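You operate a simulated robot arm through the tools that you are given. There is no shell and no other tool. Be economical: measure what you need, move in short steps, check, and stop when the job is done.

You run a simulated two-armed robot. Do the job below in one go: nothing can be reset, and whatever is moved stays where it is left.

JOB
Hold the small teal pail on the top of the near bench steady with one hand and put the cream driver in it with the other.

Only the result counts: the job must be done as asked and must still hold three seconds after the hand-in. Knocking over, shifting, dropping, spilling or breaking anything else fails it.

ROBOT AND FRAMES
Two 7-joint arms with two-finger parallel grippers on one trunk, on a base that drives. Base frame: it is fixed to the floor where the robot stands at the start and does not move with it; the origin is under the middle of the robot, x ahead of it, y to its left, z up. Lengths are in m, angles in degrees, forces in N, time in s.
The left shoulder is at the start at [0.05, 0.187, 1.035], the right one opposite. With the tool pointing down near the work surface each hand reaches from about 0.1 to 0.66 m from the robot's upright axis, wherever it stands, measured 20 degrees to its own side. Places, roughly: small teal pail [-1, 1.25, 0.75]. Payload 3.43 kg a hand.
The TCP of each hand is the grasp point between the finger pads, 0.03 m short of the fingertips. In the tool frame z runs along the fingers and y along their closing line. Largest opening 0.094 m; finger width 0.028, thickness 0.01; the body of the gripper, 0.05 by 0.096 m, starts 0.055 m behind the TCP.
Orientation is told as [roll, pitch, yaw] about the base's x, y, z axes, in that order, counted from this pose: with the fingers straight down and closing along the base's y, the tool's x points along the base's -x, its y along +y and its z along -z.

CONTROLS
- The arms move only by the tool step_arm. It takes "left_series", "right_series" or both (then of equal length, played together; a hand with none holds still); each is a list of rows, each a list of 2 entries, a list of its own where there are three numbers: the shift along the tool's x, y, z in units of 100 mm (1.0 is 100 mm), then the turn, a rotation vector about the tool's x, y, z in units of 60 degrees (1.0 is 60 degrees). In form: [[[dx, dy, dz], [rx, ry, rz]], ...]. A call has 1 to 20 rows; each row is the pose to reach, as a shift and turn from the pose commanded when the call began, along the tool's axes at that moment. "left_claw" and "right_claw" are, for a hand that has rows, the opening in per cent of the stroke, from 0 (shut) to 100 (fully open), set as the call begins (left out, the last holds). A call with a number of a shift or a turn outside -1 to 1 is refused whole. Rows are played at 5 a second. More than 0.05 m and 8.6 degrees between two rows, or a gripper value outside its range, and nothing of the call is played. Where a pose cannot be reached the arm comes as near as it can. A force on the tool above 40 N (or 10 N above the force at the start of the call, whichever is more), or a blocked arm, ends the call early, and 0.2 s more pass. The fingers move at their own pace (about 0.153 m/s each) and stop on an object; they squeeze with about 32 N. The grip force told is the motor's: it shows also when the fingers shut on nothing. Time passes only in rows, and 0.2 s behind the last, so rows that repeat a pose let the fingers close. The reply holds the time, the measured pose of the TCP, the force on the tool along the base axes, the opening and the grip force, in the units named above and with some noise, with the torque about the TCP (base axes, N m) and any sound that the robot's microphone picked up.
- Cameras (640 x 400 px; columns grow to the right, rows downward): "scene" is now at [0.1382, -0.0454, 1.2108]; the picture's right is [-0.49, -0.87, 0.00], its down [-0.35, 0.20, -0.92] and it looks along [0.80, -0.45, -0.40] (base axes); focal length 248 px, centre (320, 200). "left" rides on the left gripper at [0.076, -0.014, -0.102] in its tool frame; the picture's right is [0.18, 0.98, 0.00], its down [-0.75, 0.14, -0.64] and it looks along [-0.63, 0.12, 0.77] (tool axes); focal length 243 px, centre (320, 200). "right" rides on the right gripper at [0.076, 0.014, -0.102] in its tool frame; the picture's right is [-0.18, 0.98, 0.00], its down [-0.75, -0.14, -0.64] and it looks along [-0.63, -0.12, 0.77] (tool axes); focal length 243 px, centre (320, 200).
- snapshot(camera): a new picture of that camera. It takes no simulated time.
- slide_trunk(by): slides the trunk up (or, below 0, down) by that many m; the arms and the scene camera ride with it, the base frame stays. It gives what a move gives, with no picture.
- drive_base(legs): drives the robot by 1 to 6 legs, each [ahead, left, turn to the left] in m, m and degrees, along the robot's own axes; the way and the turn of a leg run together, so that a leg with both is an arc; at most 1.5 m and 180 degrees a leg. The arms and the cameras ride along, it lands a little off, and it stops where it bumps. It gives what a move gives.
- pan_tilt(pan, tilt): turns the head with the scene camera to pan (to the left, within 80 degrees either way) and tilt (down, from -29 to 69), counted from straight ahead of the robot. It gives what a move gives.
- locate(camera, pixels): for up to 12 pixels [column, row] of the newest picture of that camera ("zoom" is the newest enlarged one), the place [x, y, z] in the base frame of the surface seen there, good to about 0.003 m. It takes no simulated time.
- close_up(camera, box): a new picture of the part [left, top, right, bottom] of that camera's present view, enlarged. It takes no simulated time.
- job_done(): hands the job in; it is judged then, once.

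Keep the steps short. Do not move on a guess: measure, check each grasp and each placing, and mend mistakes. In all there are 80 turns and 62 pictures (those below and enlarged ones count). Leave the grippers open and the arms clear of the work at the hand-in unless told otherwise, and finish with a single line.

The tools are called after "Emit:" as a command line: name --argument value ..., lists and objects as JSON in quotes. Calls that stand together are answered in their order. step_arm: Moves the arms, as the interface text tells. Its arguments: {"type":"object","properties":{"left_series":{"type":"array","items":{"type":"array"}},"left_claw":{"type":"number"},"right_series":{"type":"array","items":{"type":"array"}},"right_claw":{"type":"number"}},"required":[]} The other tools are called the same way: slide_trunk (by) slides the trunk up or down; drive_base (legs) drives the base; pan_tilt (pan, tilt) turns the head that bears the scene camera; snapshot (camera) takes a picture; locate (camera, pixels) gives the place of the surface under pixels of a picture; close_up (camera, box) takes an enlarged picture of a part of a camera's view; job_done () hands the job in.

At the start:

```text
time: 0.0
left_tool_pos: [0.4036, -0.0127, 1.0845]
left_tool_rot: [0.0, 0.0, -0.1]
left_ft_force: [0.0, 0.3, 0.0]
left_ft_torque: [0.02, -0.02, 0.0]
left_gripper_width: 0.0941
left_finger_force: 0.0
right_tool_pos: [0.3013, -0.343, 1.011]
right_tool_rot: [0.0, 0.0, 0.0]
right_ft_force: [0.6, 0.6, 1.1]
right_ft_torque: [0.01, 0.01, -0.01]
right_gripper_width: 0.0942
right_finger_force: 0.0
trunk travel left (down, up): [-0.25, 0.182]
robot x, y, heading: [-0.0001, -0.0007, 0.1]
head pan, tilt: [-29.7, 23.7]
```

scene: 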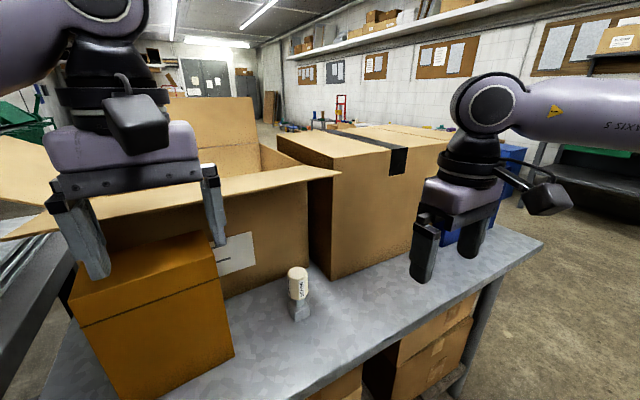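
right: 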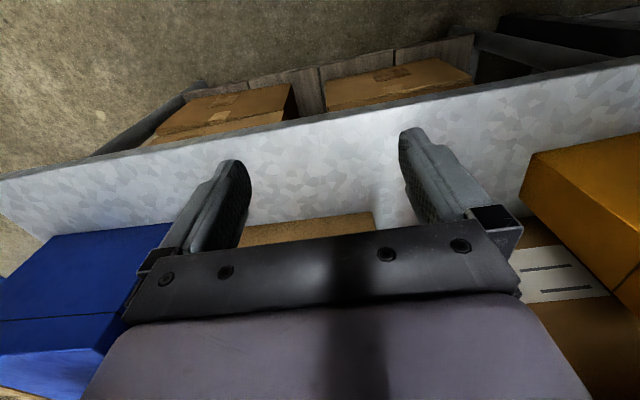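
left: 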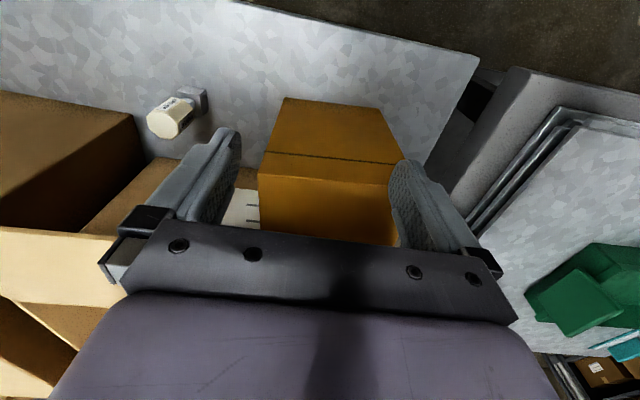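

I see a cream handle standing in a grey block near pixel (298,290). I'll enlarge and locate it first.

Emit:
close_up --camera "scene" --box '[250, 240, 350, 340]'

Emit:
locate --camera "scene" --pixels '[[298, 272], [298, 290], [300, 310], [320, 330], [240, 255], [150, 290], [320, 172], [540, 240], [215, 330], [330, 275]]'

```text
4.00 times, centred on (300, 290) of scene
```

zoom: 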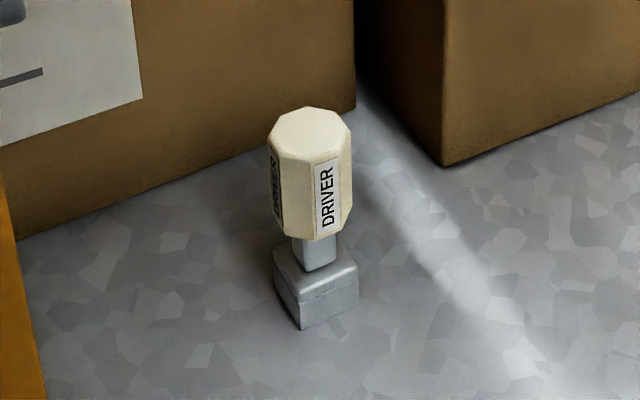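

```text
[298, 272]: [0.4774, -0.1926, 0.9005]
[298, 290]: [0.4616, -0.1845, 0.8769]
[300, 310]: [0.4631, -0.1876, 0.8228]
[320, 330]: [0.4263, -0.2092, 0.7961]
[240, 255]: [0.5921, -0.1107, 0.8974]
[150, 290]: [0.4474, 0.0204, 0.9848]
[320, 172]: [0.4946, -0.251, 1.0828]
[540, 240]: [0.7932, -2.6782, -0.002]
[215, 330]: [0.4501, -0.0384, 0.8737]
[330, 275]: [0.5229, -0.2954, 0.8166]
```

The driver stands upright: steel foot, neck, and cream handle from about z 0.845 to 0.90, at about (0.475,-0.19). Next I look left and back for the pail.

Emit:
pan_tilt --pan 80 --tilt 25

Emit:
snapshot --camera "scene"

```text
time: 1.9
left_tool_pos: [0.4043, -0.0117, 1.0842]
left_tool_rot: [0.0, -0.1, -0.1]
left_ft_force: [-0.1, 0.2, 0.2]
left_ft_torque: [0.0, 0.0, -0.05]
left_gripper_width: 0.0938
left_finger_force: 0.0
right_tool_pos: [0.301, -0.3433, 1.0115]
right_tool_rot: [0.0, 0.0, 0.0]
right_ft_force: [-0.1, -0.6, 0.0]
right_ft_torque: [0.01, 0.03, 0.0]
right_gripper_width: 0.0939
right_finger_force: 0.0
trunk travel left (down, up): [-0.25, 0.182]
robot x, y, heading: [-0.0024, -0.0005, -0.1]
head pan, tilt: [80.0, 25.0]
```

```text
57 pictures are left
```

scene: 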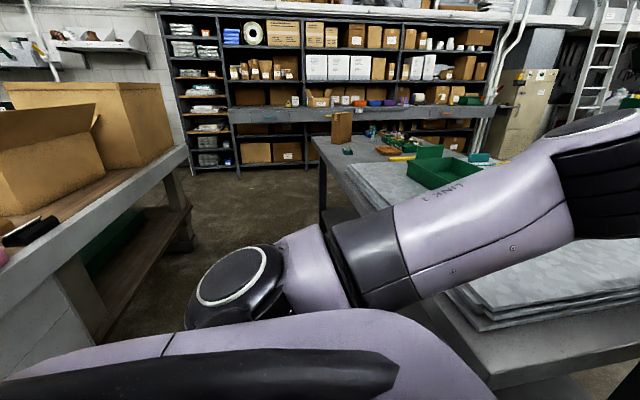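

The bench with the pail should be at the far left of this view. I'll enlarge that part.

Emit:
close_up --camera "scene" --box '[0, 150, 200, 290]'

Emit:
locate --camera "scene" --pixels '[[25, 232], [5, 257], [184, 150], [100, 195], [30, 255], [50, 180], [150, 110], [15, 300], [185, 230], [340, 125], [320, 160]]'

```text
2.86 times, centred on (100, 220) of scene
```

zoom: 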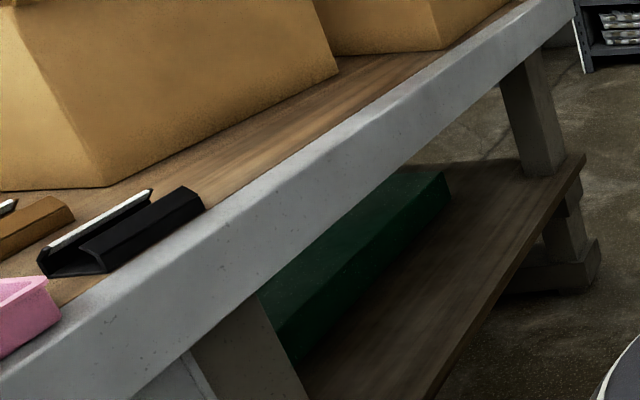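

```text
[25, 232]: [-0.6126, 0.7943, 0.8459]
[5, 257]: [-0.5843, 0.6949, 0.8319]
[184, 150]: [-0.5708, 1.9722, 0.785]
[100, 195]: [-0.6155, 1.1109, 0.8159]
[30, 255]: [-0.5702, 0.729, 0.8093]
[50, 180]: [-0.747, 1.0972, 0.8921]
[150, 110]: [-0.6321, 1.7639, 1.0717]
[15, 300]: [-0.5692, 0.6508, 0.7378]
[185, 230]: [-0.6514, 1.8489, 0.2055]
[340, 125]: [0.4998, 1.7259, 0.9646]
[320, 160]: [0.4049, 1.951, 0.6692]
```

The bench behind-left has its front edge at x≈-0.57 and its top at z≈0.81. No pail is visible yet. I'll pick the driver first, so I aim the head back at it.

Emit:
pan_tilt --pan -15 --tilt 30

Emit:
snapshot --camera "scene"

```text
time: 3.6
left_tool_pos: [0.404, -0.012, 1.0842]
left_tool_rot: [0.0, 0.1, 0.0]
left_ft_force: [-0.6, 0.3, 0.8]
left_ft_torque: [0.0, -0.01, 0.01]
left_gripper_width: 0.0941
left_finger_force: 0.0
right_tool_pos: [0.3018, -0.3437, 1.0107]
right_tool_rot: [-0.1, 0.1, 0.0]
right_ft_force: [0.0, -1.5, 0.1]
right_ft_torque: [0.0, -0.01, -0.03]
right_gripper_width: 0.0941
right_finger_force: 0.0
trunk travel left (down, up): [-0.25, 0.182]
robot x, y, heading: [0.0012, 0.001, -0.2]
head pan, tilt: [-15.0, 30.0]
```

```text
55 pictures are left
```

scene: 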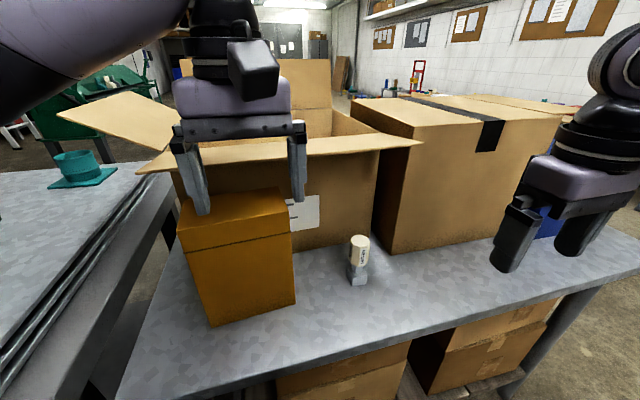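

The open box's front flap overhangs near the driver. I'll measure the flap edge, the boxes around it, the driver and the teal thing at (80,168).

Emit:
locate --camera "scene" --pixels '[[420, 143], [360, 149], [310, 154], [360, 239], [349, 252], [367, 252], [359, 270], [358, 283], [285, 206], [285, 312], [80, 160], [395, 250]]'

Emit:
close_up --camera "scene" --box '[310, 210, 410, 310]'

```text
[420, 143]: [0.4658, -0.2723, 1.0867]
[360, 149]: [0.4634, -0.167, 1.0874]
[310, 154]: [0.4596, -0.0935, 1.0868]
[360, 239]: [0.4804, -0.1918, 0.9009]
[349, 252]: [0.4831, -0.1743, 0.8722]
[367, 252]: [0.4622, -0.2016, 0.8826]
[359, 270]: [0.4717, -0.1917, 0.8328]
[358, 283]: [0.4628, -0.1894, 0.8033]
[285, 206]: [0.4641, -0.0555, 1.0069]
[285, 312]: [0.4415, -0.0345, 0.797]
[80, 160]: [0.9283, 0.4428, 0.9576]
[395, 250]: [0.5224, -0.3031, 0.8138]
```

```text
4.00 times, centred on (360, 260) of scene
```

zoom: 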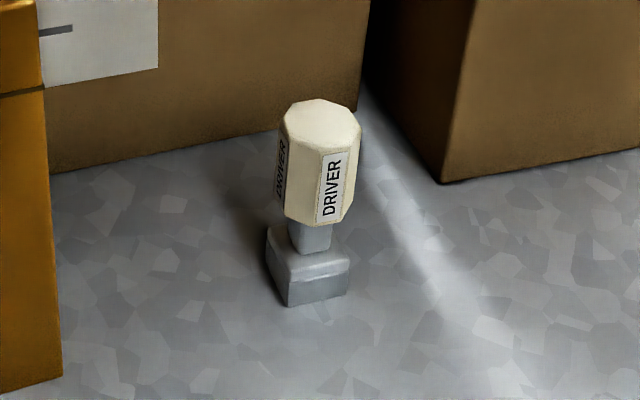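

The flap edge is at x≈0.463, z 1.087, and the driver axis is at x≈0.478, so it's just under the flap. I'll come in tilted from the robot's side. First I measure the handle's facets so the fingers close on flats.

Emit:
locate --camera "zoom" --pixels '[[320, 190], [345, 185], [302, 190], [287, 180], [278, 170], [357, 150], [320, 118], [290, 112], [350, 270], [290, 300], [270, 250], [310, 245]]'

```text
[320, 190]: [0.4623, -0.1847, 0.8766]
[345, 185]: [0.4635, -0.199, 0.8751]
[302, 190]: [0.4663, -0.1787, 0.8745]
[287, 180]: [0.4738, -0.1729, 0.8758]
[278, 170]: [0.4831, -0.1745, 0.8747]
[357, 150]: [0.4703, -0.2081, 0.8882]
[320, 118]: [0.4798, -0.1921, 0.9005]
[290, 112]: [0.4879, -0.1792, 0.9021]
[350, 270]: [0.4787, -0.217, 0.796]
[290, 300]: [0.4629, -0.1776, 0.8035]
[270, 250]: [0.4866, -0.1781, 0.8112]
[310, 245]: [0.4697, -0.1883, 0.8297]
```

The handle is a ~36 mm octagon aligned with the axes, centred at about (0.480,-0.192), with flats facing ±y. I move the left hand back out of the way. The right hand tilts 45° (fingers forward and down) and shifts left.

Emit:
step_arm --left_series '[[[0.4, 0, 0], [0, 0, 0]], [[0.8, 0, 0], [0, 0, 0]], [[1, 0.3, 0], [0, 0, 0]], [[1, 0.6, 0], [0, 0, 0]], [[1, 0.9, 0], [0, 0, 0]], [[1, 1, 0], [0, 0, 0]]]' --right_series '[[[0, 0.16, 0], [0, -0.125, 0]], [[0, 0.33, 0], [0, -0.25, 0]], [[0, 0.5, 0], [0, -0.375, 0]], [[0, 0.66, 0], [0, -0.5, 0]], [[0, 0.83, 0], [0, -0.625, 0]], [[0, 1, 0], [0, -0.75, 0]]]' --left_claw 100 --right_claw 100

```text
time: 5.0
left_tool_pos: [0.3043, 0.0895, 1.084]
left_tool_rot: [-0.1, 0.0, 0.0]
left_ft_force: [-0.5, 0.3, 0.4]
left_ft_torque: [0.03, -0.02, 0.01]
left_gripper_width: 0.094
left_finger_force: 0.0
right_tool_pos: [0.3434, -0.2406, 1.0508]
right_tool_rot: [0.0, -45.0, 0.0]
right_ft_force: [-0.4, -0.1, -0.6]
right_ft_torque: [-0.01, -0.04, 0.01]
right_gripper_width: 0.094
right_finger_force: 0.1
right hand out of reach, approached as far as the arm can: row 4, 5, 6
trunk travel left (down, up): [-0.25, 0.182]
robot x, y, heading: [0.0009, -0.0045, 0.2]
head pan, tilt: [-15.0, 30.0]
```

The pose was just short of reach, so the hand is a little outward. I'll make a small test move along the approach to see what the command is measured from.

Emit:
step_arm --right_series '[[[0, 0.25, 0.2], [0, 0, 0]], [[0, 0.5, 0.5], [0, 0, 0]]]'

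```text
time: 5.6
left_tool_pos: [0.3042, 0.0878, 1.0847]
left_tool_rot: [0.0, 0.0, 0.2]
left_ft_force: [0.2, -0.2, 0.2]
left_ft_torque: [0.02, -0.01, -0.01]
left_gripper_width: 0.094
left_finger_force: 0.1
right_tool_pos: [0.3802, -0.19, 1.0185]
right_tool_rot: [0.1, -45.1, 0.0]
right_ft_force: [-0.3, -0.1, -0.4]
right_ft_torque: [-0.03, 0.02, 0.03]
right_gripper_width: 0.094
right_finger_force: 0.0
trunk travel left (down, up): [-0.25, 0.182]
robot x, y, heading: [0.0016, 0.0013, 0.2]
head pan, tilt: [-15.0, 30.0]
```

Commands count from the reached pose. Now I go to the pre-grasp point about 0.12 m back from the handle and check with the hand camera.

Emit:
step_arm --right_series '[[[0.13, -0.01, 0.23], [0, 0, 0]], [[0.258, -0.02, 0.47], [0, 0, 0]], [[0.258, -0.02, 0.47], [0, 0, 0]]]'

Emit:
snapshot --camera "right"

Emit:
snapshot --camera "scene"

```text
time: 6.4
left_tool_pos: [0.3045, 0.0873, 1.0838]
left_tool_rot: [-0.1, -0.1, 0.1]
left_ft_force: [-0.8, -0.4, -0.3]
left_ft_torque: [0.01, -0.03, 0.0]
left_gripper_width: 0.094
left_finger_force: 0.1
right_tool_pos: [0.3947, -0.1926, 0.9647]
right_tool_rot: [-0.1, -45.0, 0.0]
right_ft_force: [0.4, 0.0, -0.3]
right_ft_torque: [0.02, -0.04, 0.04]
right_gripper_width: 0.0938
right_finger_force: 0.1
trunk travel left (down, up): [-0.25, 0.182]
robot x, y, heading: [0.0008, -0.0006, 0.3]
head pan, tilt: [-15.0, 30.0]
```

```text
53 pictures are left
```

right: 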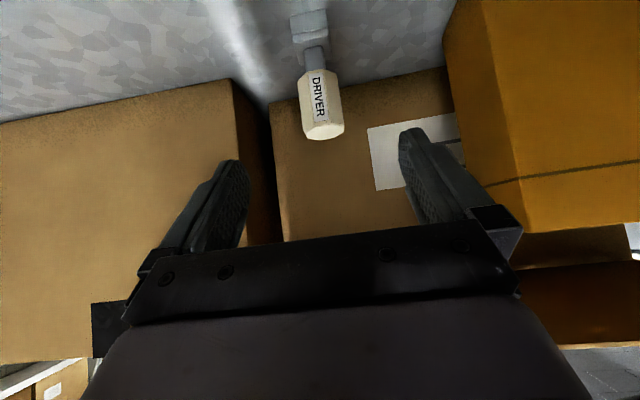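

```text
52 pictures are left
```

scene: 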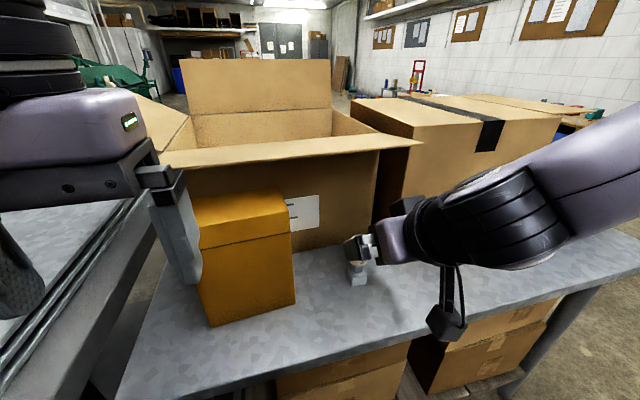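

The handle at column ~322 is centred between the fingers. I advance along the approach.

Emit:
step_arm --right_series '[[[0, 0, 0.3], [0, 0, 0]], [[0, 0, 0.6], [0, 0, 0]], [[0, 0, 0.8], [0, 0, 0]], [[0, 0, 0.95], [0, 0, 0]], [[0, 0, 0.95], [0, 0, 0]]]'

Emit:
snapshot --camera "right"

```text
time: 7.6
left_tool_pos: [0.3047, 0.0891, 1.084]
left_tool_rot: [0.0, 0.0, 0.0]
left_ft_force: [0.7, 0.1, 0.0]
left_ft_torque: [0.0, 0.02, 0.03]
left_gripper_width: 0.0942
left_finger_force: 0.0
right_tool_pos: [0.4615, -0.1922, 0.8988]
right_tool_rot: [0.1, -44.9, 0.0]
right_ft_force: [0.0, 0.2, -0.4]
right_ft_torque: [0.02, -0.01, 0.0]
right_gripper_width: 0.0941
right_finger_force: 0.1
trunk travel left (down, up): [-0.25, 0.182]
robot x, y, heading: [0.0006, -0.0027, -0.2]
head pan, tilt: [-15.0, 30.0]
```

```text
51 pictures are left
```

right: 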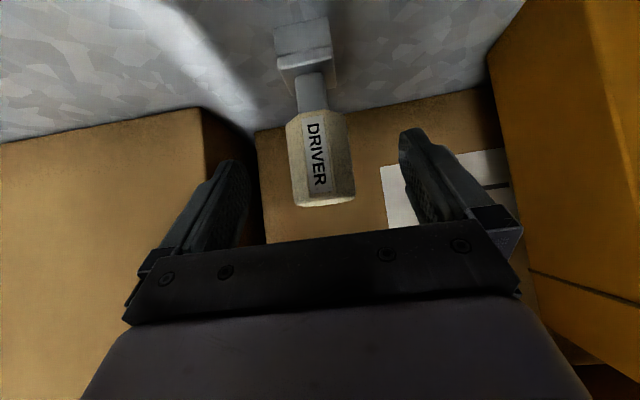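

Still centred. I take the last 24 mm, let it settle, then close.

Emit:
step_arm --right_series '[[[0, 0, 0.13], [0, 0, 0]], [[0, 0, 0.24], [0, 0, 0]], [[0, 0, 0.24], [0, 0, 0]]]'

Emit:
step_arm --right_series '[[[0, 0, 0], [0, 0, 0]], [[0, 0, 0], [0, 0, 0]], [[0, 0, 0], [0, 0, 0]], [[0, 0, 0], [0, 0, 0]]]' --right_claw 0

Emit:
snapshot --camera "right"

```text
time: 8.4
left_tool_pos: [0.3061, 0.0879, 1.0853]
left_tool_rot: [0.0, 0.0, 0.0]
left_ft_force: [0.0, 0.3, 0.3]
left_ft_torque: [-0.01, 0.02, -0.01]
left_gripper_width: 0.0941
left_finger_force: 0.0
right_tool_pos: [0.4792, -0.1917, 0.8813]
right_tool_rot: [0.0, -45.1, 0.1]
right_ft_force: [1.0, -0.4, -0.1]
right_ft_torque: [0.01, -0.03, 0.03]
right_gripper_width: 0.0942
right_finger_force: 0.1
trunk travel left (down, up): [-0.25, 0.182]
robot x, y, heading: [0.003, -0.0023, -0.0]
head pan, tilt: [-15.0, 30.0]
```

```text
time: 9.4
left_tool_pos: [0.3042, 0.088, 1.0841]
left_tool_rot: [0.1, -0.1, -0.1]
left_ft_force: [1.1, 0.2, 0.0]
left_ft_torque: [-0.01, -0.03, -0.02]
left_gripper_width: 0.0942
left_finger_force: 0.1
right_tool_pos: [0.4795, -0.1909, 0.8813]
right_tool_rot: [0.1, -45.0, 0.0]
right_ft_force: [0.4, 0.6, -0.8]
right_ft_torque: [0.07, -0.07, -0.05]
right_gripper_width: 0.0401
right_finger_force: 32.0
trunk travel left (down, up): [-0.25, 0.182]
robot x, y, heading: [0.0031, -0.0006, -0.0]
head pan, tilt: [-15.0, 30.0]
```

```text
50 pictures are left
```

right: 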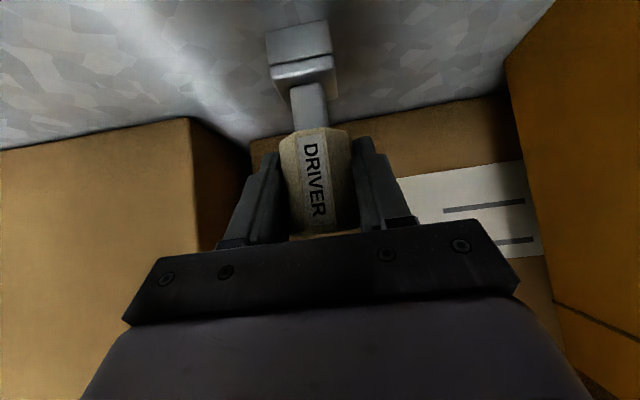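

Grip is on at 40 mm and 32 N. I lift 5 cm straight up, then back off toward the robot, and check.

Emit:
step_arm --right_series '[[[-0.1, 0, -0.1], [0, 0, 0]], [[-0.22, 0, -0.22], [0, 0, 0]], [[-0.35, 0, -0.35], [0, 0, 0]], [[-0.35, 0, -0.35], [0, 0, 0]]]'

Emit:
snapshot --camera "right"

```text
time: 10.4
left_tool_pos: [0.3046, 0.0882, 1.0855]
left_tool_rot: [0.0, 0.0, 0.1]
left_ft_force: [-0.2, 0.5, 0.3]
left_ft_torque: [-0.02, 0.01, 0.05]
left_gripper_width: 0.0937
left_finger_force: 0.0
right_tool_pos: [0.4793, -0.1931, 0.9298]
right_tool_rot: [0.0, -45.0, 0.0]
right_ft_force: [0.1, 0.9, -1.5]
right_ft_torque: [-0.05, 0.01, 0.04]
right_gripper_width: 0.0398
right_finger_force: 31.8
trunk travel left (down, up): [-0.25, 0.182]
robot x, y, heading: [-0.0006, -0.0033, -0.1]
head pan, tilt: [-15.0, 30.0]
```

```text
49 pictures are left
```

right: 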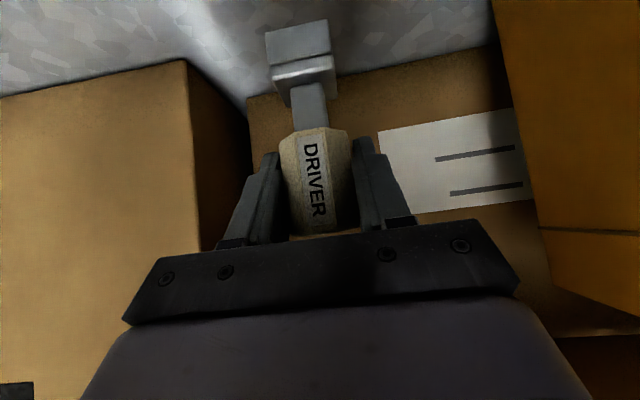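

The driver is held and lifted (about 1.3 N of weight). I draw the hand back and to the right, clear of the boxes.

Emit:
step_arm --right_series '[[[-0.15, 0, -0.25], [0, 0, 0]], [[-0.3, 0, -0.5], [0, 0, 0]], [[-0.3, -0.35, -0.6], [0, 0, 0]], [[-0.3, -0.7, -0.6], [0, 0, 0]], [[-0.3, -1, -0.6], [0, 0, 0]], [[-0.3, -1, -0.6], [0, 0, 0]]]'

Emit:
pan_tilt --pan -80 --tilt 30

Emit:
snapshot --camera "scene"

```text
time: 11.8
left_tool_pos: [0.3042, 0.0874, 1.0841]
left_tool_rot: [0.0, -0.1, 0.0]
left_ft_force: [-0.3, -0.9, -0.9]
left_ft_torque: [0.01, -0.03, -0.02]
left_gripper_width: 0.0937
left_finger_force: 0.2
right_tool_pos: [0.458, -0.2929, 0.9943]
right_tool_rot: [0.0, -45.1, 0.0]
right_ft_force: [0.4, 0.3, -0.6]
right_ft_torque: [-0.03, 0.01, -0.03]
right_gripper_width: 0.0393
right_finger_force: 32.9
trunk travel left (down, up): [-0.25, 0.182]
robot x, y, heading: [-0.0013, 0.0032, -0.2]
head pan, tilt: [-15.0, 30.0]
```

```text
time: 13.2
left_tool_pos: [0.3044, 0.0878, 1.0858]
left_tool_rot: [0.0, -0.1, 0.0]
left_ft_force: [-0.7, 1.1, -1.6]
left_ft_torque: [0.0, 0.02, -0.04]
left_gripper_width: 0.094
left_finger_force: 0.1
right_tool_pos: [0.4581, -0.2934, 0.9934]
right_tool_rot: [0.0, -44.9, 0.0]
right_ft_force: [-0.4, -0.6, -1.8]
right_ft_torque: [-0.02, 0.0, -0.03]
right_gripper_width: 0.0399
right_finger_force: 31.8
trunk travel left (down, up): [-0.25, 0.182]
robot x, y, heading: [-0.0004, 0.002, 0.0]
head pan, tilt: [-80.0, 30.0]
```

```text
48 pictures are left
```

scene: 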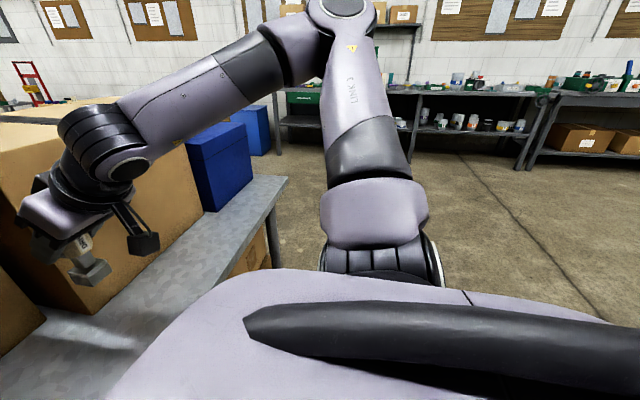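

The right side is open floor. I back off 0.15 m from the driver's table, then look left-back.

Emit:
drive_base --legs '[[-0.15, 0, 0]]'

Emit:
pan_tilt --pan 80 --tilt 45

Emit:
snapshot --camera "scene"

```text
time: 14.5
left_tool_pos: [0.1583, 0.0883, 1.0844]
left_tool_rot: [0.1, -0.1, 0.1]
left_ft_force: [-0.1, -0.7, 0.4]
left_ft_torque: [-0.01, -0.04, -0.01]
left_gripper_width: 0.0936
left_finger_force: 0.1
right_tool_pos: [0.3123, -0.2934, 0.993]
right_tool_rot: [0.1, -45.1, 0.1]
right_ft_force: [0.0, -0.1, -1.4]
right_ft_torque: [-0.02, 0.01, -0.02]
right_gripper_width: 0.04
right_finger_force: 32.4
trunk travel left (down, up): [-0.25, 0.182]
robot x, y, heading: [-0.1478, -0.0036, 0.2]
head pan, tilt: [-80.0, 30.0]
```

```text
time: 17.0
left_tool_pos: [0.1584, 0.0884, 1.0848]
left_tool_rot: [-0.1, 0.0, 0.2]
left_ft_force: [-0.2, 0.4, 0.0]
left_ft_torque: [-0.04, 0.0, -0.02]
left_gripper_width: 0.0939
left_finger_force: 0.1
right_tool_pos: [0.3118, -0.2921, 0.9928]
right_tool_rot: [-0.1, -45.1, 0.1]
right_ft_force: [0.3, 0.0, -1.2]
right_ft_torque: [0.0, -0.01, 0.03]
right_gripper_width: 0.0397
right_finger_force: 32.2
trunk travel left (down, up): [-0.25, 0.182]
robot x, y, heading: [-0.1468, 0.001, 0.3]
head pan, tilt: [80.0, 45.0]
```

```text
47 pictures are left
```

scene: 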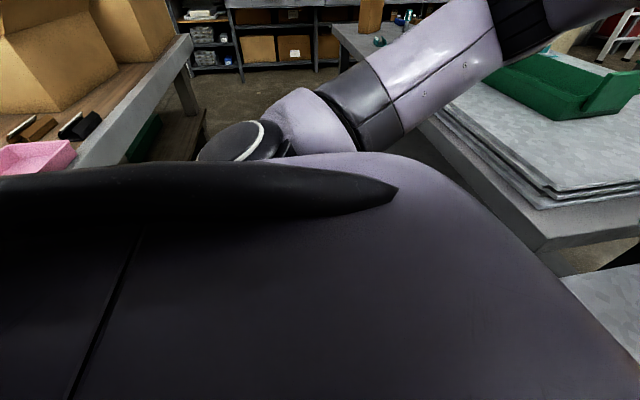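

I measure the corridor between the two benches before turning.

Emit:
locate --camera "scene" --pixels '[[540, 245], [450, 150], [560, 275], [365, 55], [78, 165], [40, 150], [620, 100], [240, 140], [180, 50]]'

```text
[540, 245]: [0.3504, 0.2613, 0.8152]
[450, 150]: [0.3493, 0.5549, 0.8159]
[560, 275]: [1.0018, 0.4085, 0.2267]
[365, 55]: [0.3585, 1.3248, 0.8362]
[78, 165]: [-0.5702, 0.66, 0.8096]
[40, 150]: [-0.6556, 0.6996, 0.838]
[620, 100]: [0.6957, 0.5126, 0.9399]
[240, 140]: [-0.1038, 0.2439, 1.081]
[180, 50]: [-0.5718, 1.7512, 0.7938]
```

The corridor runs from x=-0.57 to 0.35 and the hands are above bench height. I turn left 90° in place and look again.

Emit:
drive_base --legs '[[0, 0, 90]]'

Emit:
pan_tilt --pan 65 --tilt 30

Emit:
snapshot --camera "scene"

```text
time: 21.3
left_tool_pos: [-0.246, 0.3008, 1.0845]
left_tool_rot: [0.0, 0.0, 92.3]
left_ft_force: [-0.9, 0.1, -0.7]
left_ft_torque: [-0.02, -0.01, 0.02]
left_gripper_width: 0.0939
left_finger_force: 0.1
right_tool_pos: [0.1282, 0.469, 0.9937]
right_tool_rot: [0.0, -44.9, 92.2]
right_ft_force: [0.4, -0.1, -1.2]
right_ft_torque: [-0.03, -0.03, -0.03]
right_gripper_width: 0.0397
right_finger_force: 32.1
trunk travel left (down, up): [-0.25, 0.182]
robot x, y, heading: [-0.1474, -0.0035, 92.2]
head pan, tilt: [80.0, 45.0]
```

```text
time: 22.0
left_tool_pos: [-0.2465, 0.3011, 1.085]
left_tool_rot: [0.0, 0.0, 92.2]
left_ft_force: [-0.1, 0.2, -0.8]
left_ft_torque: [0.05, 0.0, -0.04]
left_gripper_width: 0.0939
left_finger_force: 0.1
right_tool_pos: [0.1283, 0.4688, 0.9944]
right_tool_rot: [0.0, -45.0, 92.2]
right_ft_force: [0.0, -0.1, -1.2]
right_ft_torque: [-0.01, -0.01, -0.01]
right_gripper_width: 0.0394
right_finger_force: 32.1
trunk travel left (down, up): [-0.25, 0.182]
robot x, y, heading: [-0.145, 0.0009, 92.2]
head pan, tilt: [65.0, 30.0]
```

```text
46 pictures are left
```

scene: 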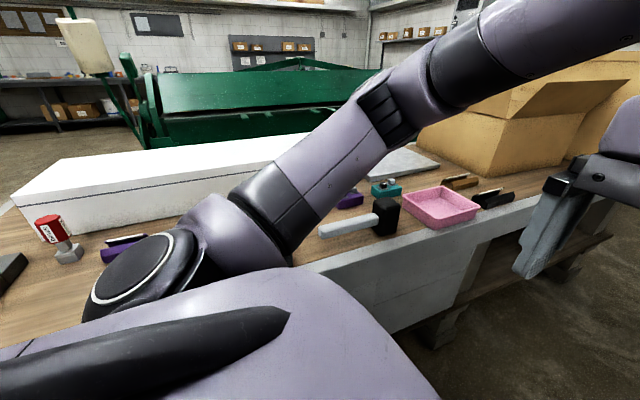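

I see a teal item near (385,188). I enlarge it and locate it.

Emit:
close_up --camera "scene" --box '[310, 140, 530, 260]'

Emit:
locate --camera "scene" --pixels '[[385, 190], [350, 200], [400, 160], [440, 205], [60, 235], [190, 190], [345, 228], [490, 150], [20, 340]]'

```text
2.91 times, centred on (420, 200) of scene
```

zoom: 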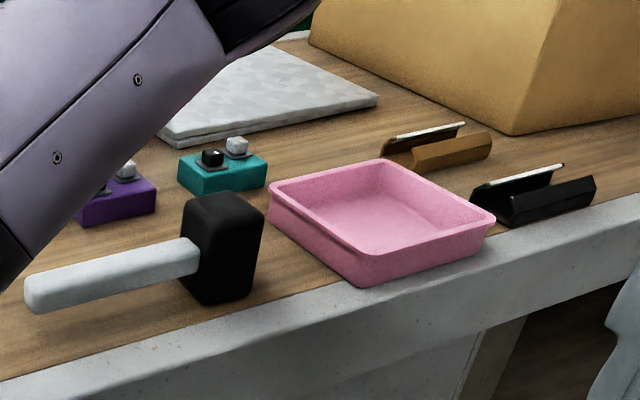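

```text
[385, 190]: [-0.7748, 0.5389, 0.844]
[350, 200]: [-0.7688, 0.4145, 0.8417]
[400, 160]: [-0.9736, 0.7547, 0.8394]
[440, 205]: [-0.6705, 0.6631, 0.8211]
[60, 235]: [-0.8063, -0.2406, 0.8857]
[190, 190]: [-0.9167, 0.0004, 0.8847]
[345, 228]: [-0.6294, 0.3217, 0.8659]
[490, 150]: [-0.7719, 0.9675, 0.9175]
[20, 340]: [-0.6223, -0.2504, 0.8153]
```

That's a switch block, not the pail. The pail may be behind the cardboard boxes near y 1.25. I check how far my left elbow sticks out over the bench before driving along it.

Emit:
locate --camera "scene" --pixels '[[330, 190], [240, 185], [420, 90], [150, 270], [180, 240], [360, 100], [560, 30], [500, 110], [630, 75]]'

Emit:
pan_tilt --pan 20 --tilt 20

Emit:
snapshot --camera "scene"

```text
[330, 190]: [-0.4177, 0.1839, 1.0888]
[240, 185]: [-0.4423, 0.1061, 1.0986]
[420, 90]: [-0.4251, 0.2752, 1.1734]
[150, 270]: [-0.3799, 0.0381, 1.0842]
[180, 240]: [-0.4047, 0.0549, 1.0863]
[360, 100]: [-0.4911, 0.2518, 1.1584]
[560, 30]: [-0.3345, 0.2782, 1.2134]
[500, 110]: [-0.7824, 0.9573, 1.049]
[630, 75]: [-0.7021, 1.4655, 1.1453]
```

```text
time: 23.2
left_tool_pos: [-0.2471, 0.3016, 1.0839]
left_tool_rot: [0.0, 0.1, 92.3]
left_ft_force: [0.0, -0.8, 0.1]
left_ft_torque: [-0.02, -0.03, -0.03]
left_gripper_width: 0.0942
left_finger_force: 0.1
right_tool_pos: [0.1282, 0.4695, 0.9926]
right_tool_rot: [-0.1, -45.0, 92.2]
right_ft_force: [0.1, -0.5, -1.5]
right_ft_torque: [-0.05, 0.0, -0.01]
right_gripper_width: 0.0398
right_finger_force: 32.1
trunk travel left (down, up): [-0.25, 0.182]
robot x, y, heading: [-0.1469, 0.0006, 92.3]
head pan, tilt: [20.0, 20.0]
```

```text
44 pictures are left
```

scene: 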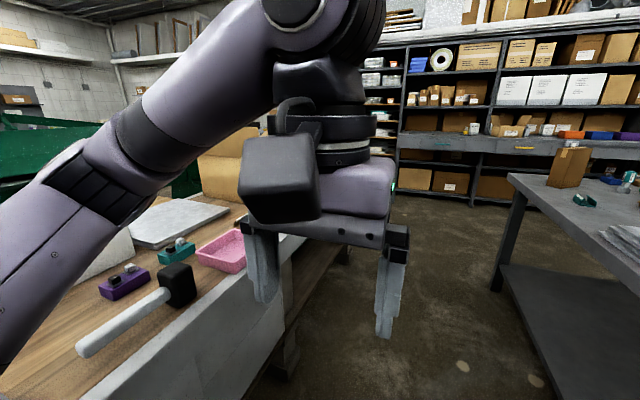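

The elbow reaches x≈-0.49, clear of the boxes at x<-0.6. I drive forward along the aisle 0.6 m, slightly to the right, then look left.

Emit:
drive_base --legs '[[0.3, -0.05, -2.2], [0.3, -0.03, 0]]'

Emit:
pan_tilt --pan 50 --tilt 25

Emit:
snapshot --camera "scene"

```text
time: 26.9
left_tool_pos: [-0.1623, 0.9044, 1.0853]
left_tool_rot: [-0.1, 0.0, 90.3]
left_ft_force: [0.3, 0.3, -0.2]
left_ft_torque: [0.03, 0.03, 0.01]
left_gripper_width: 0.0941
left_finger_force: 0.2
right_tool_pos: [0.2187, 1.0597, 0.9946]
right_tool_rot: [0.0, -45.0, 90.3]
right_ft_force: [0.0, 0.3, -1.9]
right_ft_torque: [0.0, 0.0, 0.0]
right_gripper_width: 0.0398
right_finger_force: 31.8
trunk travel left (down, up): [-0.25, 0.182]
robot x, y, heading: [-0.0741, 0.6008, 90.2]
head pan, tilt: [20.0, 20.0]
```

```text
time: 27.8
left_tool_pos: [-0.162, 0.9053, 1.0832]
left_tool_rot: [0.0, -0.1, 90.4]
left_ft_force: [-0.3, -0.4, -0.7]
left_ft_torque: [-0.01, 0.02, -0.01]
left_gripper_width: 0.0937
left_finger_force: 0.1
right_tool_pos: [0.2188, 1.058, 0.994]
right_tool_rot: [0.2, -45.0, 90.3]
right_ft_force: [0.5, 0.0, -2.0]
right_ft_torque: [-0.02, 0.01, -0.02]
right_gripper_width: 0.0396
right_finger_force: 32.5
trunk travel left (down, up): [-0.25, 0.182]
robot x, y, heading: [-0.0752, 0.6001, 90.2]
head pan, tilt: [50.0, 25.0]
```

```text
43 pictures are left
```

scene: 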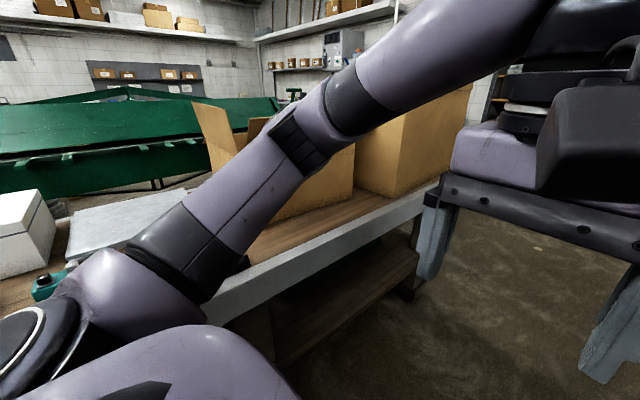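

The boxes hide the area around y 1.25. I raise the trunk for a view over them.

Emit:
slide_trunk --by 0.18

Emit:
drive_base --legs '[[0.25, 0, 0]]'

Emit:
pan_tilt --pan 75 --tilt 25

Emit:
snapshot --camera "scene"

```text
time: 29.8
left_tool_pos: [-0.1618, 0.9045, 1.2642]
left_tool_rot: [0.0, 0.0, 90.3]
left_ft_force: [0.4, -0.3, -1.2]
left_ft_torque: [-0.01, -0.02, 0.01]
left_gripper_width: 0.0939
left_finger_force: 0.1
right_tool_pos: [0.2186, 1.0589, 1.1739]
right_tool_rot: [0.0, -45.1, 90.2]
right_ft_force: [0.8, -0.3, -1.6]
right_ft_torque: [-0.04, -0.02, -0.02]
right_gripper_width: 0.0396
right_finger_force: 31.7
trunk travel left (down, up): [-0.43, 0.002]
robot x, y, heading: [-0.0718, 0.5967, 90.1]
head pan, tilt: [50.0, 25.0]
```

```text
time: 31.6
left_tool_pos: [-0.1653, 1.1481, 1.2655]
left_tool_rot: [0.0, 0.0, 90.6]
left_ft_force: [0.3, 0.0, -0.3]
left_ft_torque: [-0.03, 0.0, 0.01]
left_gripper_width: 0.094
left_finger_force: 0.1
right_tool_pos: [0.2137, 1.3055, 1.1718]
right_tool_rot: [0.0, -44.9, 90.6]
right_ft_force: [-0.5, 0.2, -1.3]
right_ft_torque: [-0.03, 0.05, 0.02]
right_gripper_width: 0.0395
right_finger_force: 32.0
trunk travel left (down, up): [-0.43, 0.002]
robot x, y, heading: [-0.0742, 0.8422, 90.8]
head pan, tilt: [50.0, 25.0]
```

```text
time: 32.5
left_tool_pos: [-0.1654, 1.1473, 1.2642]
left_tool_rot: [0.0, -0.1, 90.7]
left_ft_force: [0.4, 0.4, 0.1]
left_ft_torque: [-0.03, 0.0, 0.0]
left_gripper_width: 0.0939
left_finger_force: 0.0
right_tool_pos: [0.2136, 1.3041, 1.1739]
right_tool_rot: [0.1, -45.0, 90.6]
right_ft_force: [0.5, 0.2, -1.0]
right_ft_torque: [0.0, -0.01, 0.0]
right_gripper_width: 0.0399
right_finger_force: 32.0
trunk travel left (down, up): [-0.43, 0.002]
robot x, y, heading: [-0.0718, 0.8409, 90.6]
head pan, tilt: [75.0, 25.0]
```

```text
42 pictures are left
```

scene: 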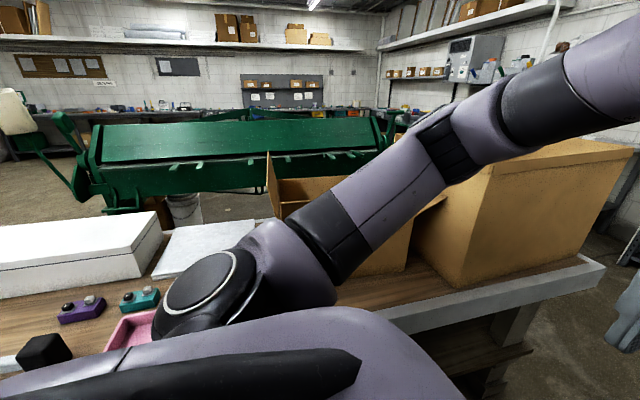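

I measure the boxes, the bench's far edge and the machine behind.

Emit:
locate --camera "scene" --pixels '[[215, 225], [160, 250], [185, 210], [300, 180], [300, 205], [150, 180], [280, 225], [500, 170], [445, 275], [600, 265], [250, 175], [395, 265]]'

Emit:
close_up --camera "scene" --box '[130, 130, 460, 300]'

```text
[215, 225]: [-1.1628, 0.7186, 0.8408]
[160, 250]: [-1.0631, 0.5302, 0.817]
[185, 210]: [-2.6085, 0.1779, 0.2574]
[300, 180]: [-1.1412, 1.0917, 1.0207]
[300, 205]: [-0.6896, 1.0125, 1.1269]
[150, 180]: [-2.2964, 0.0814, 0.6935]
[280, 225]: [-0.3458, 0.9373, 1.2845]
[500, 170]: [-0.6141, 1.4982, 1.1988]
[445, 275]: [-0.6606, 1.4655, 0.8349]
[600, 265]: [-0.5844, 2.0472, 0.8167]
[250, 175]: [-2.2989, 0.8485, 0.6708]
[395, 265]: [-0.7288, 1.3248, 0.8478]
```

```text
1.94 times, centred on (295, 215) of scene
```

zoom: 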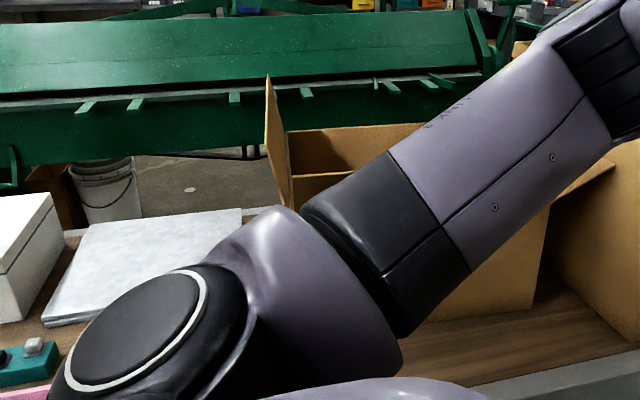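

The bench is about x -0.57…-1.2, with an aisle behind it up to the green machine at x≈-2.3. The floor past the bench end (y>2.05) is open, so I drive there and look back at the hidden side.

Emit:
drive_base --legs '[[0.8, -0.02, 0], [0.75, 0, 0], [0, 0, 90]]'

Emit:
pan_tilt --pan 35 --tilt 25

Emit:
snapshot --camera "scene"

```text
time: 44.3
left_tool_pos: [-0.3693, 2.3081, 1.2639]
left_tool_rot: [0.1, -0.1, 179.4]
left_ft_force: [-0.1, -0.1, -0.2]
left_ft_torque: [0.03, 0.02, 0.04]
left_gripper_width: 0.0938
left_finger_force: 0.1
right_tool_pos: [-0.5194, 2.6916, 1.1738]
right_tool_rot: [0.0, -45.0, 179.4]
right_ft_force: [0.2, 0.8, -2.1]
right_ft_torque: [-0.01, 0.02, 0.0]
right_gripper_width: 0.0397
right_finger_force: 31.7
trunk travel left (down, up): [-0.43, 0.002]
robot x, y, heading: [-0.066, 2.3963, 179.4]
head pan, tilt: [75.0, 25.0]
```

```text
time: 45.3
left_tool_pos: [-0.3711, 2.3091, 1.2653]
left_tool_rot: [-0.1, 0.0, 179.5]
left_ft_force: [-0.5, 1.5, 0.9]
left_ft_torque: [0.0, 0.0, 0.03]
left_gripper_width: 0.0941
left_finger_force: 0.1
right_tool_pos: [-0.5206, 2.6925, 1.1733]
right_tool_rot: [0.0, -45.1, 179.4]
right_ft_force: [-0.6, -0.2, -1.1]
right_ft_torque: [0.02, 0.07, 0.01]
right_gripper_width: 0.0398
right_finger_force: 31.9
trunk travel left (down, up): [-0.43, 0.002]
robot x, y, heading: [-0.0666, 2.3922, 179.4]
head pan, tilt: [35.0, 25.0]
```

```text
40 pictures are left
```

scene: 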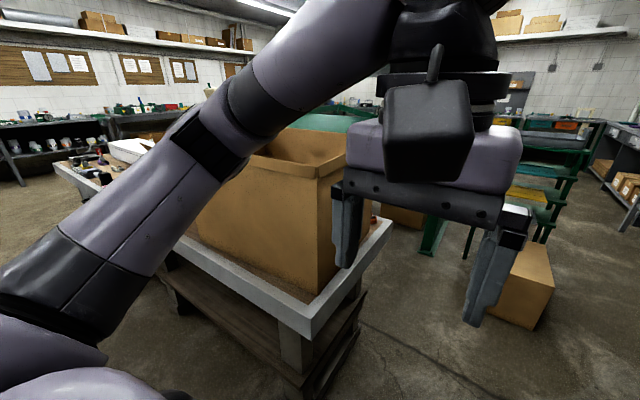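

There's something at (378,222) behind the second box, and a carton on the floor at (520,285). I locate these.

Emit:
locate --camera "scene" --pixels '[[376, 230], [500, 310], [545, 280], [430, 245], [320, 335], [388, 240], [540, 200], [300, 230], [405, 215], [560, 320], [375, 212]]'

Emit:
close_up --camera "scene" --box '[330, 180, 560, 330]'

```text
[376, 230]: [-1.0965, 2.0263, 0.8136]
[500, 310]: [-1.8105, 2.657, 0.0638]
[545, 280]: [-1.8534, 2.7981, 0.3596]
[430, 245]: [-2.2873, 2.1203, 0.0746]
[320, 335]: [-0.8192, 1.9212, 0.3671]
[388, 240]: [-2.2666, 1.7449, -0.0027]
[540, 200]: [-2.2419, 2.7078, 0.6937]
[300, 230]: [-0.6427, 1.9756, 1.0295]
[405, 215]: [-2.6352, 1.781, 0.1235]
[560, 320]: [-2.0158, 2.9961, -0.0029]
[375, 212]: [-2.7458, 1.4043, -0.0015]
```

```text
2.67 times, centred on (445, 255) of scene
```

zoom: 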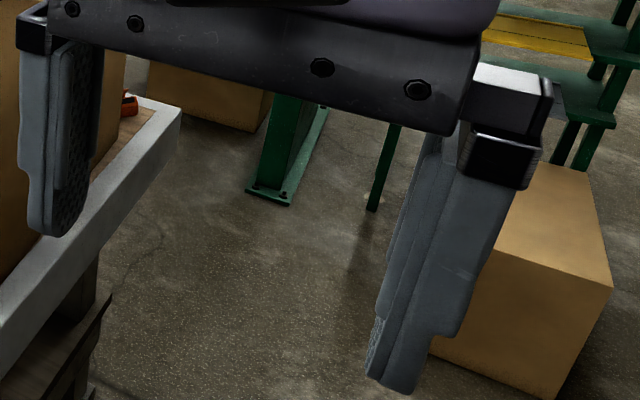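

I drive ahead 0.75 m past the bench end, then look left along its back side.

Emit:
drive_base --legs '[[0.75, -0.03, 0]]'

Emit:
pan_tilt --pan 60 --tilt 30

Emit:
snapshot --camera "scene"

```text
time: 49.5
left_tool_pos: [-1.132, 2.3467, 1.2647]
left_tool_rot: [0.0, 0.1, 179.4]
left_ft_force: [-0.9, 0.1, -0.4]
left_ft_torque: [-0.02, -0.01, 0.02]
left_gripper_width: 0.0942
left_finger_force: 0.1
right_tool_pos: [-1.2807, 2.7305, 1.1727]
right_tool_rot: [0.0, -45.0, 179.4]
right_ft_force: [-0.9, 0.1, -0.9]
right_ft_torque: [-0.02, -0.04, -0.04]
right_gripper_width: 0.0398
right_finger_force: 32.0
trunk travel left (down, up): [-0.43, 0.002]
robot x, y, heading: [-0.8258, 2.4317, 179.2]
head pan, tilt: [35.0, 25.0]
```

```text
time: 50.3
left_tool_pos: [-1.1318, 2.3464, 1.2646]
left_tool_rot: [0.1, 0.0, 179.4]
left_ft_force: [0.0, -0.2, -0.3]
left_ft_torque: [-0.02, 0.0, 0.03]
left_gripper_width: 0.094
left_finger_force: 0.0
right_tool_pos: [-1.2815, 2.7309, 1.1745]
right_tool_rot: [0.0, -45.0, 179.5]
right_ft_force: [-0.6, 0.0, -1.7]
right_ft_torque: [0.01, 0.03, -0.01]
right_gripper_width: 0.0395
right_finger_force: 31.9
trunk travel left (down, up): [-0.43, 0.002]
robot x, y, heading: [-0.8236, 2.435, 179.6]
head pan, tilt: [60.0, 30.0]
```

```text
38 pictures are left
```

scene: 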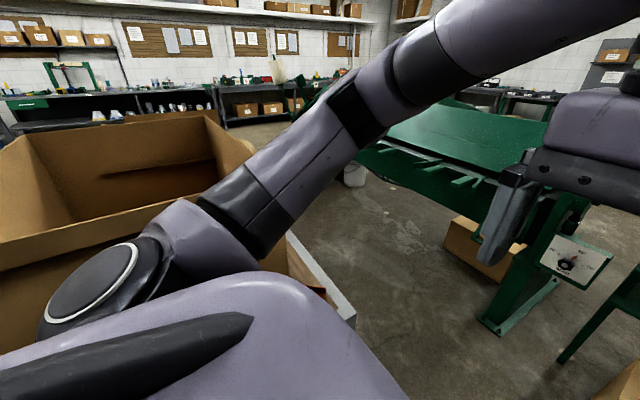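

The back side is an open aisle. I go ahead to x≈-1.42, then diagonally to about (-1.65,2.1), and turn to face along the aisle.

Emit:
drive_base --legs '[[0.6, 0, 0], [0.23, 0.35, 0], [0, 0, 90]]'

Emit:
pan_tilt --pan 35 --tilt 30

Emit:
snapshot --camera "scene"

```text
time: 57.4
left_tool_pos: [-1.9003, 1.8854, 1.2643]
left_tool_rot: [0.0, 0.0, -156.9]
left_ft_force: [0.0, -0.6, -0.8]
left_ft_torque: [-0.01, 0.0, 0.0]
left_gripper_width: 0.0939
left_finger_force: 0.1
right_tool_pos: [-2.1868, 2.1781, 1.1681]
right_tool_rot: [0.1, -43.8, -157.3]
right_ft_force: [1.7, -1.8, -2.8]
right_ft_torque: [0.0, -0.05, 0.02]
right_gripper_width: 0.0398
right_finger_force: 32.1
trunk travel left (down, up): [-0.43, 0.002]
robot x, y, heading: [-1.6503, 2.088, -157.1]
head pan, tilt: [60.0, 30.0]
stopped in leg 3: the force on the tool passed its limit (the readings are from after the stop); the commanded pose is now the measured one
```

```text
time: 58.3
left_tool_pos: [-1.9003, 1.8857, 1.264]
left_tool_rot: [0.1, 0.0, -156.8]
left_ft_force: [0.1, 0.9, -0.5]
left_ft_torque: [0.03, 0.03, 0.01]
left_gripper_width: 0.0942
left_finger_force: 0.0
right_tool_pos: [-2.1872, 2.1787, 1.1675]
right_tool_rot: [0.0, -43.9, -157.3]
right_ft_force: [4.7, -1.8, -5.1]
right_ft_torque: [-0.08, -0.17, 0.01]
right_gripper_width: 0.0395
right_finger_force: 31.9
trunk travel left (down, up): [-0.43, 0.002]
robot x, y, heading: [-1.6525, 2.086, -156.7]
head pan, tilt: [35.0, 30.0]
```

```text
37 pictures are left
```

scene: 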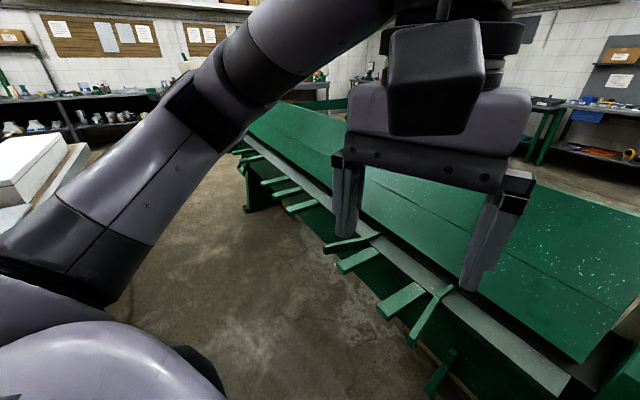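

The right hand touched something on the green machine. I stop and look at what it touches.

Emit:
snapshot --camera "right"

Emit:
pan_tilt --pan -15 --tilt 30

Emit:
snapshot --camera "scene"

```text
36 pictures are left
```

right: 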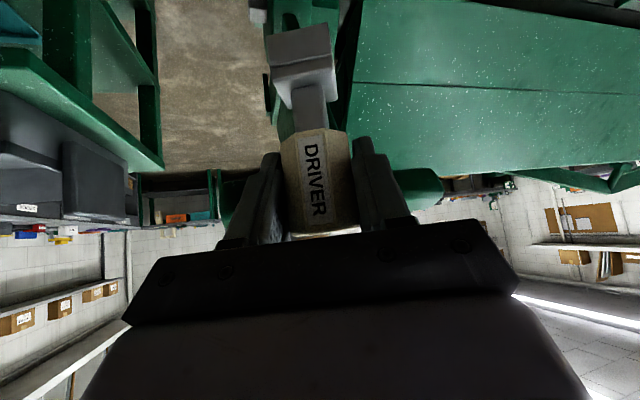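

```text
time: 59.5
left_tool_pos: [-1.9006, 1.8852, 1.2644]
left_tool_rot: [0.0, -0.1, -156.8]
left_ft_force: [0.0, -0.1, -0.4]
left_ft_torque: [0.04, -0.02, -0.01]
left_gripper_width: 0.0941
left_finger_force: 0.0
right_tool_pos: [-2.1873, 2.1781, 1.1674]
right_tool_rot: [0.0, -43.8, -157.3]
right_ft_force: [6.0, -1.3, -6.2]
right_ft_torque: [-0.11, -0.24, -0.05]
right_gripper_width: 0.0397
right_finger_force: 32.0
trunk travel left (down, up): [-0.43, 0.002]
robot x, y, heading: [-1.6547, 2.0875, -156.8]
head pan, tilt: [-15.0, 30.0]
```

```text
35 pictures are left
```

scene: 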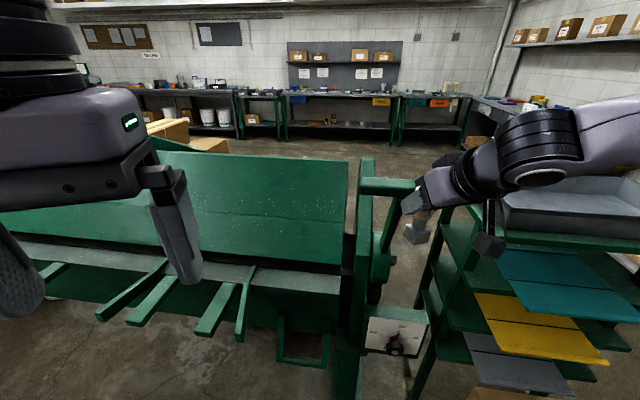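

I locate the machine's bar next to the fingers.

Emit:
locate --camera "scene" --pixels '[[385, 187], [410, 185], [372, 190], [418, 190], [412, 205], [415, 235], [400, 215], [375, 260]]'

Emit:
close_up --camera "scene" --box '[340, 150, 480, 270]'

```text
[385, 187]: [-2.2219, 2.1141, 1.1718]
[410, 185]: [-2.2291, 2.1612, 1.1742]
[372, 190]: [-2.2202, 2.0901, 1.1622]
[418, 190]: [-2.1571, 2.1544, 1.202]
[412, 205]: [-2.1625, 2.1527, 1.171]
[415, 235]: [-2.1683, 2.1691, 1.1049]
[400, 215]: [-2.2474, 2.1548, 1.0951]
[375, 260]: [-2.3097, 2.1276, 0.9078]
```

```text
3.33 times, centred on (410, 210) of scene
```

zoom: 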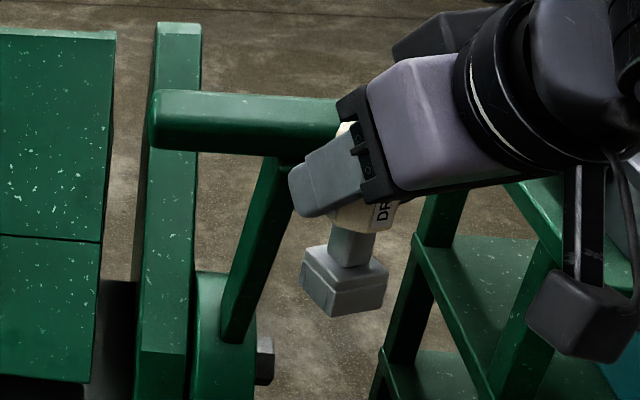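

The fingers rest against the machine's lever handle at (-2.22, 2.14, 1.17). I ease the right hand straight back and slightly down, away from it.

Emit:
step_arm --right_series '[[[0.1, 0, 0], [0, 0, 0]], [[0.25, 0, 0], [0, 0, 0]], [[0.4, 0, -0.2], [0, 0, 0]], [[0.5, 0, -0.5], [0, 0, 0]], [[0.55, 0, -0.6], [0, 0, 0]]]'

Emit:
snapshot --camera "scene"

```text
time: 60.7
left_tool_pos: [-1.9002, 1.8847, 1.2642]
left_tool_rot: [0.0, 0.0, -156.8]
left_ft_force: [0.0, -0.9, -0.4]
left_ft_torque: [0.03, -0.01, -0.01]
left_gripper_width: 0.094
left_finger_force: 0.1
right_tool_pos: [-2.1154, 2.2091, 1.1742]
right_tool_rot: [0.0, -43.8, -157.3]
right_ft_force: [-0.6, -0.6, -1.4]
right_ft_torque: [-0.01, 0.0, 0.01]
right_gripper_width: 0.04
right_finger_force: 32.1
trunk travel left (down, up): [-0.43, 0.002]
robot x, y, heading: [-1.6589, 2.0872, -156.8]
head pan, tilt: [-15.0, 30.0]
```

```text
33 pictures are left
```

scene: 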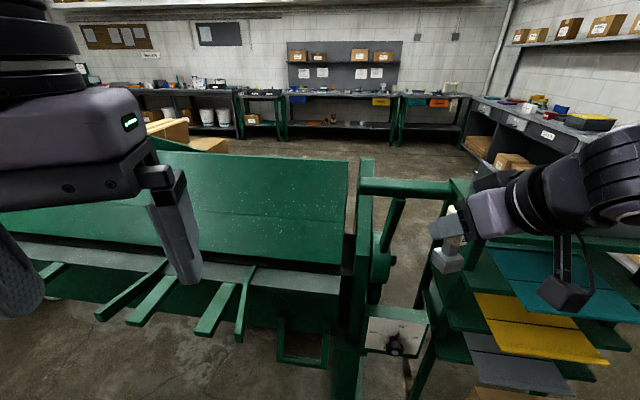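

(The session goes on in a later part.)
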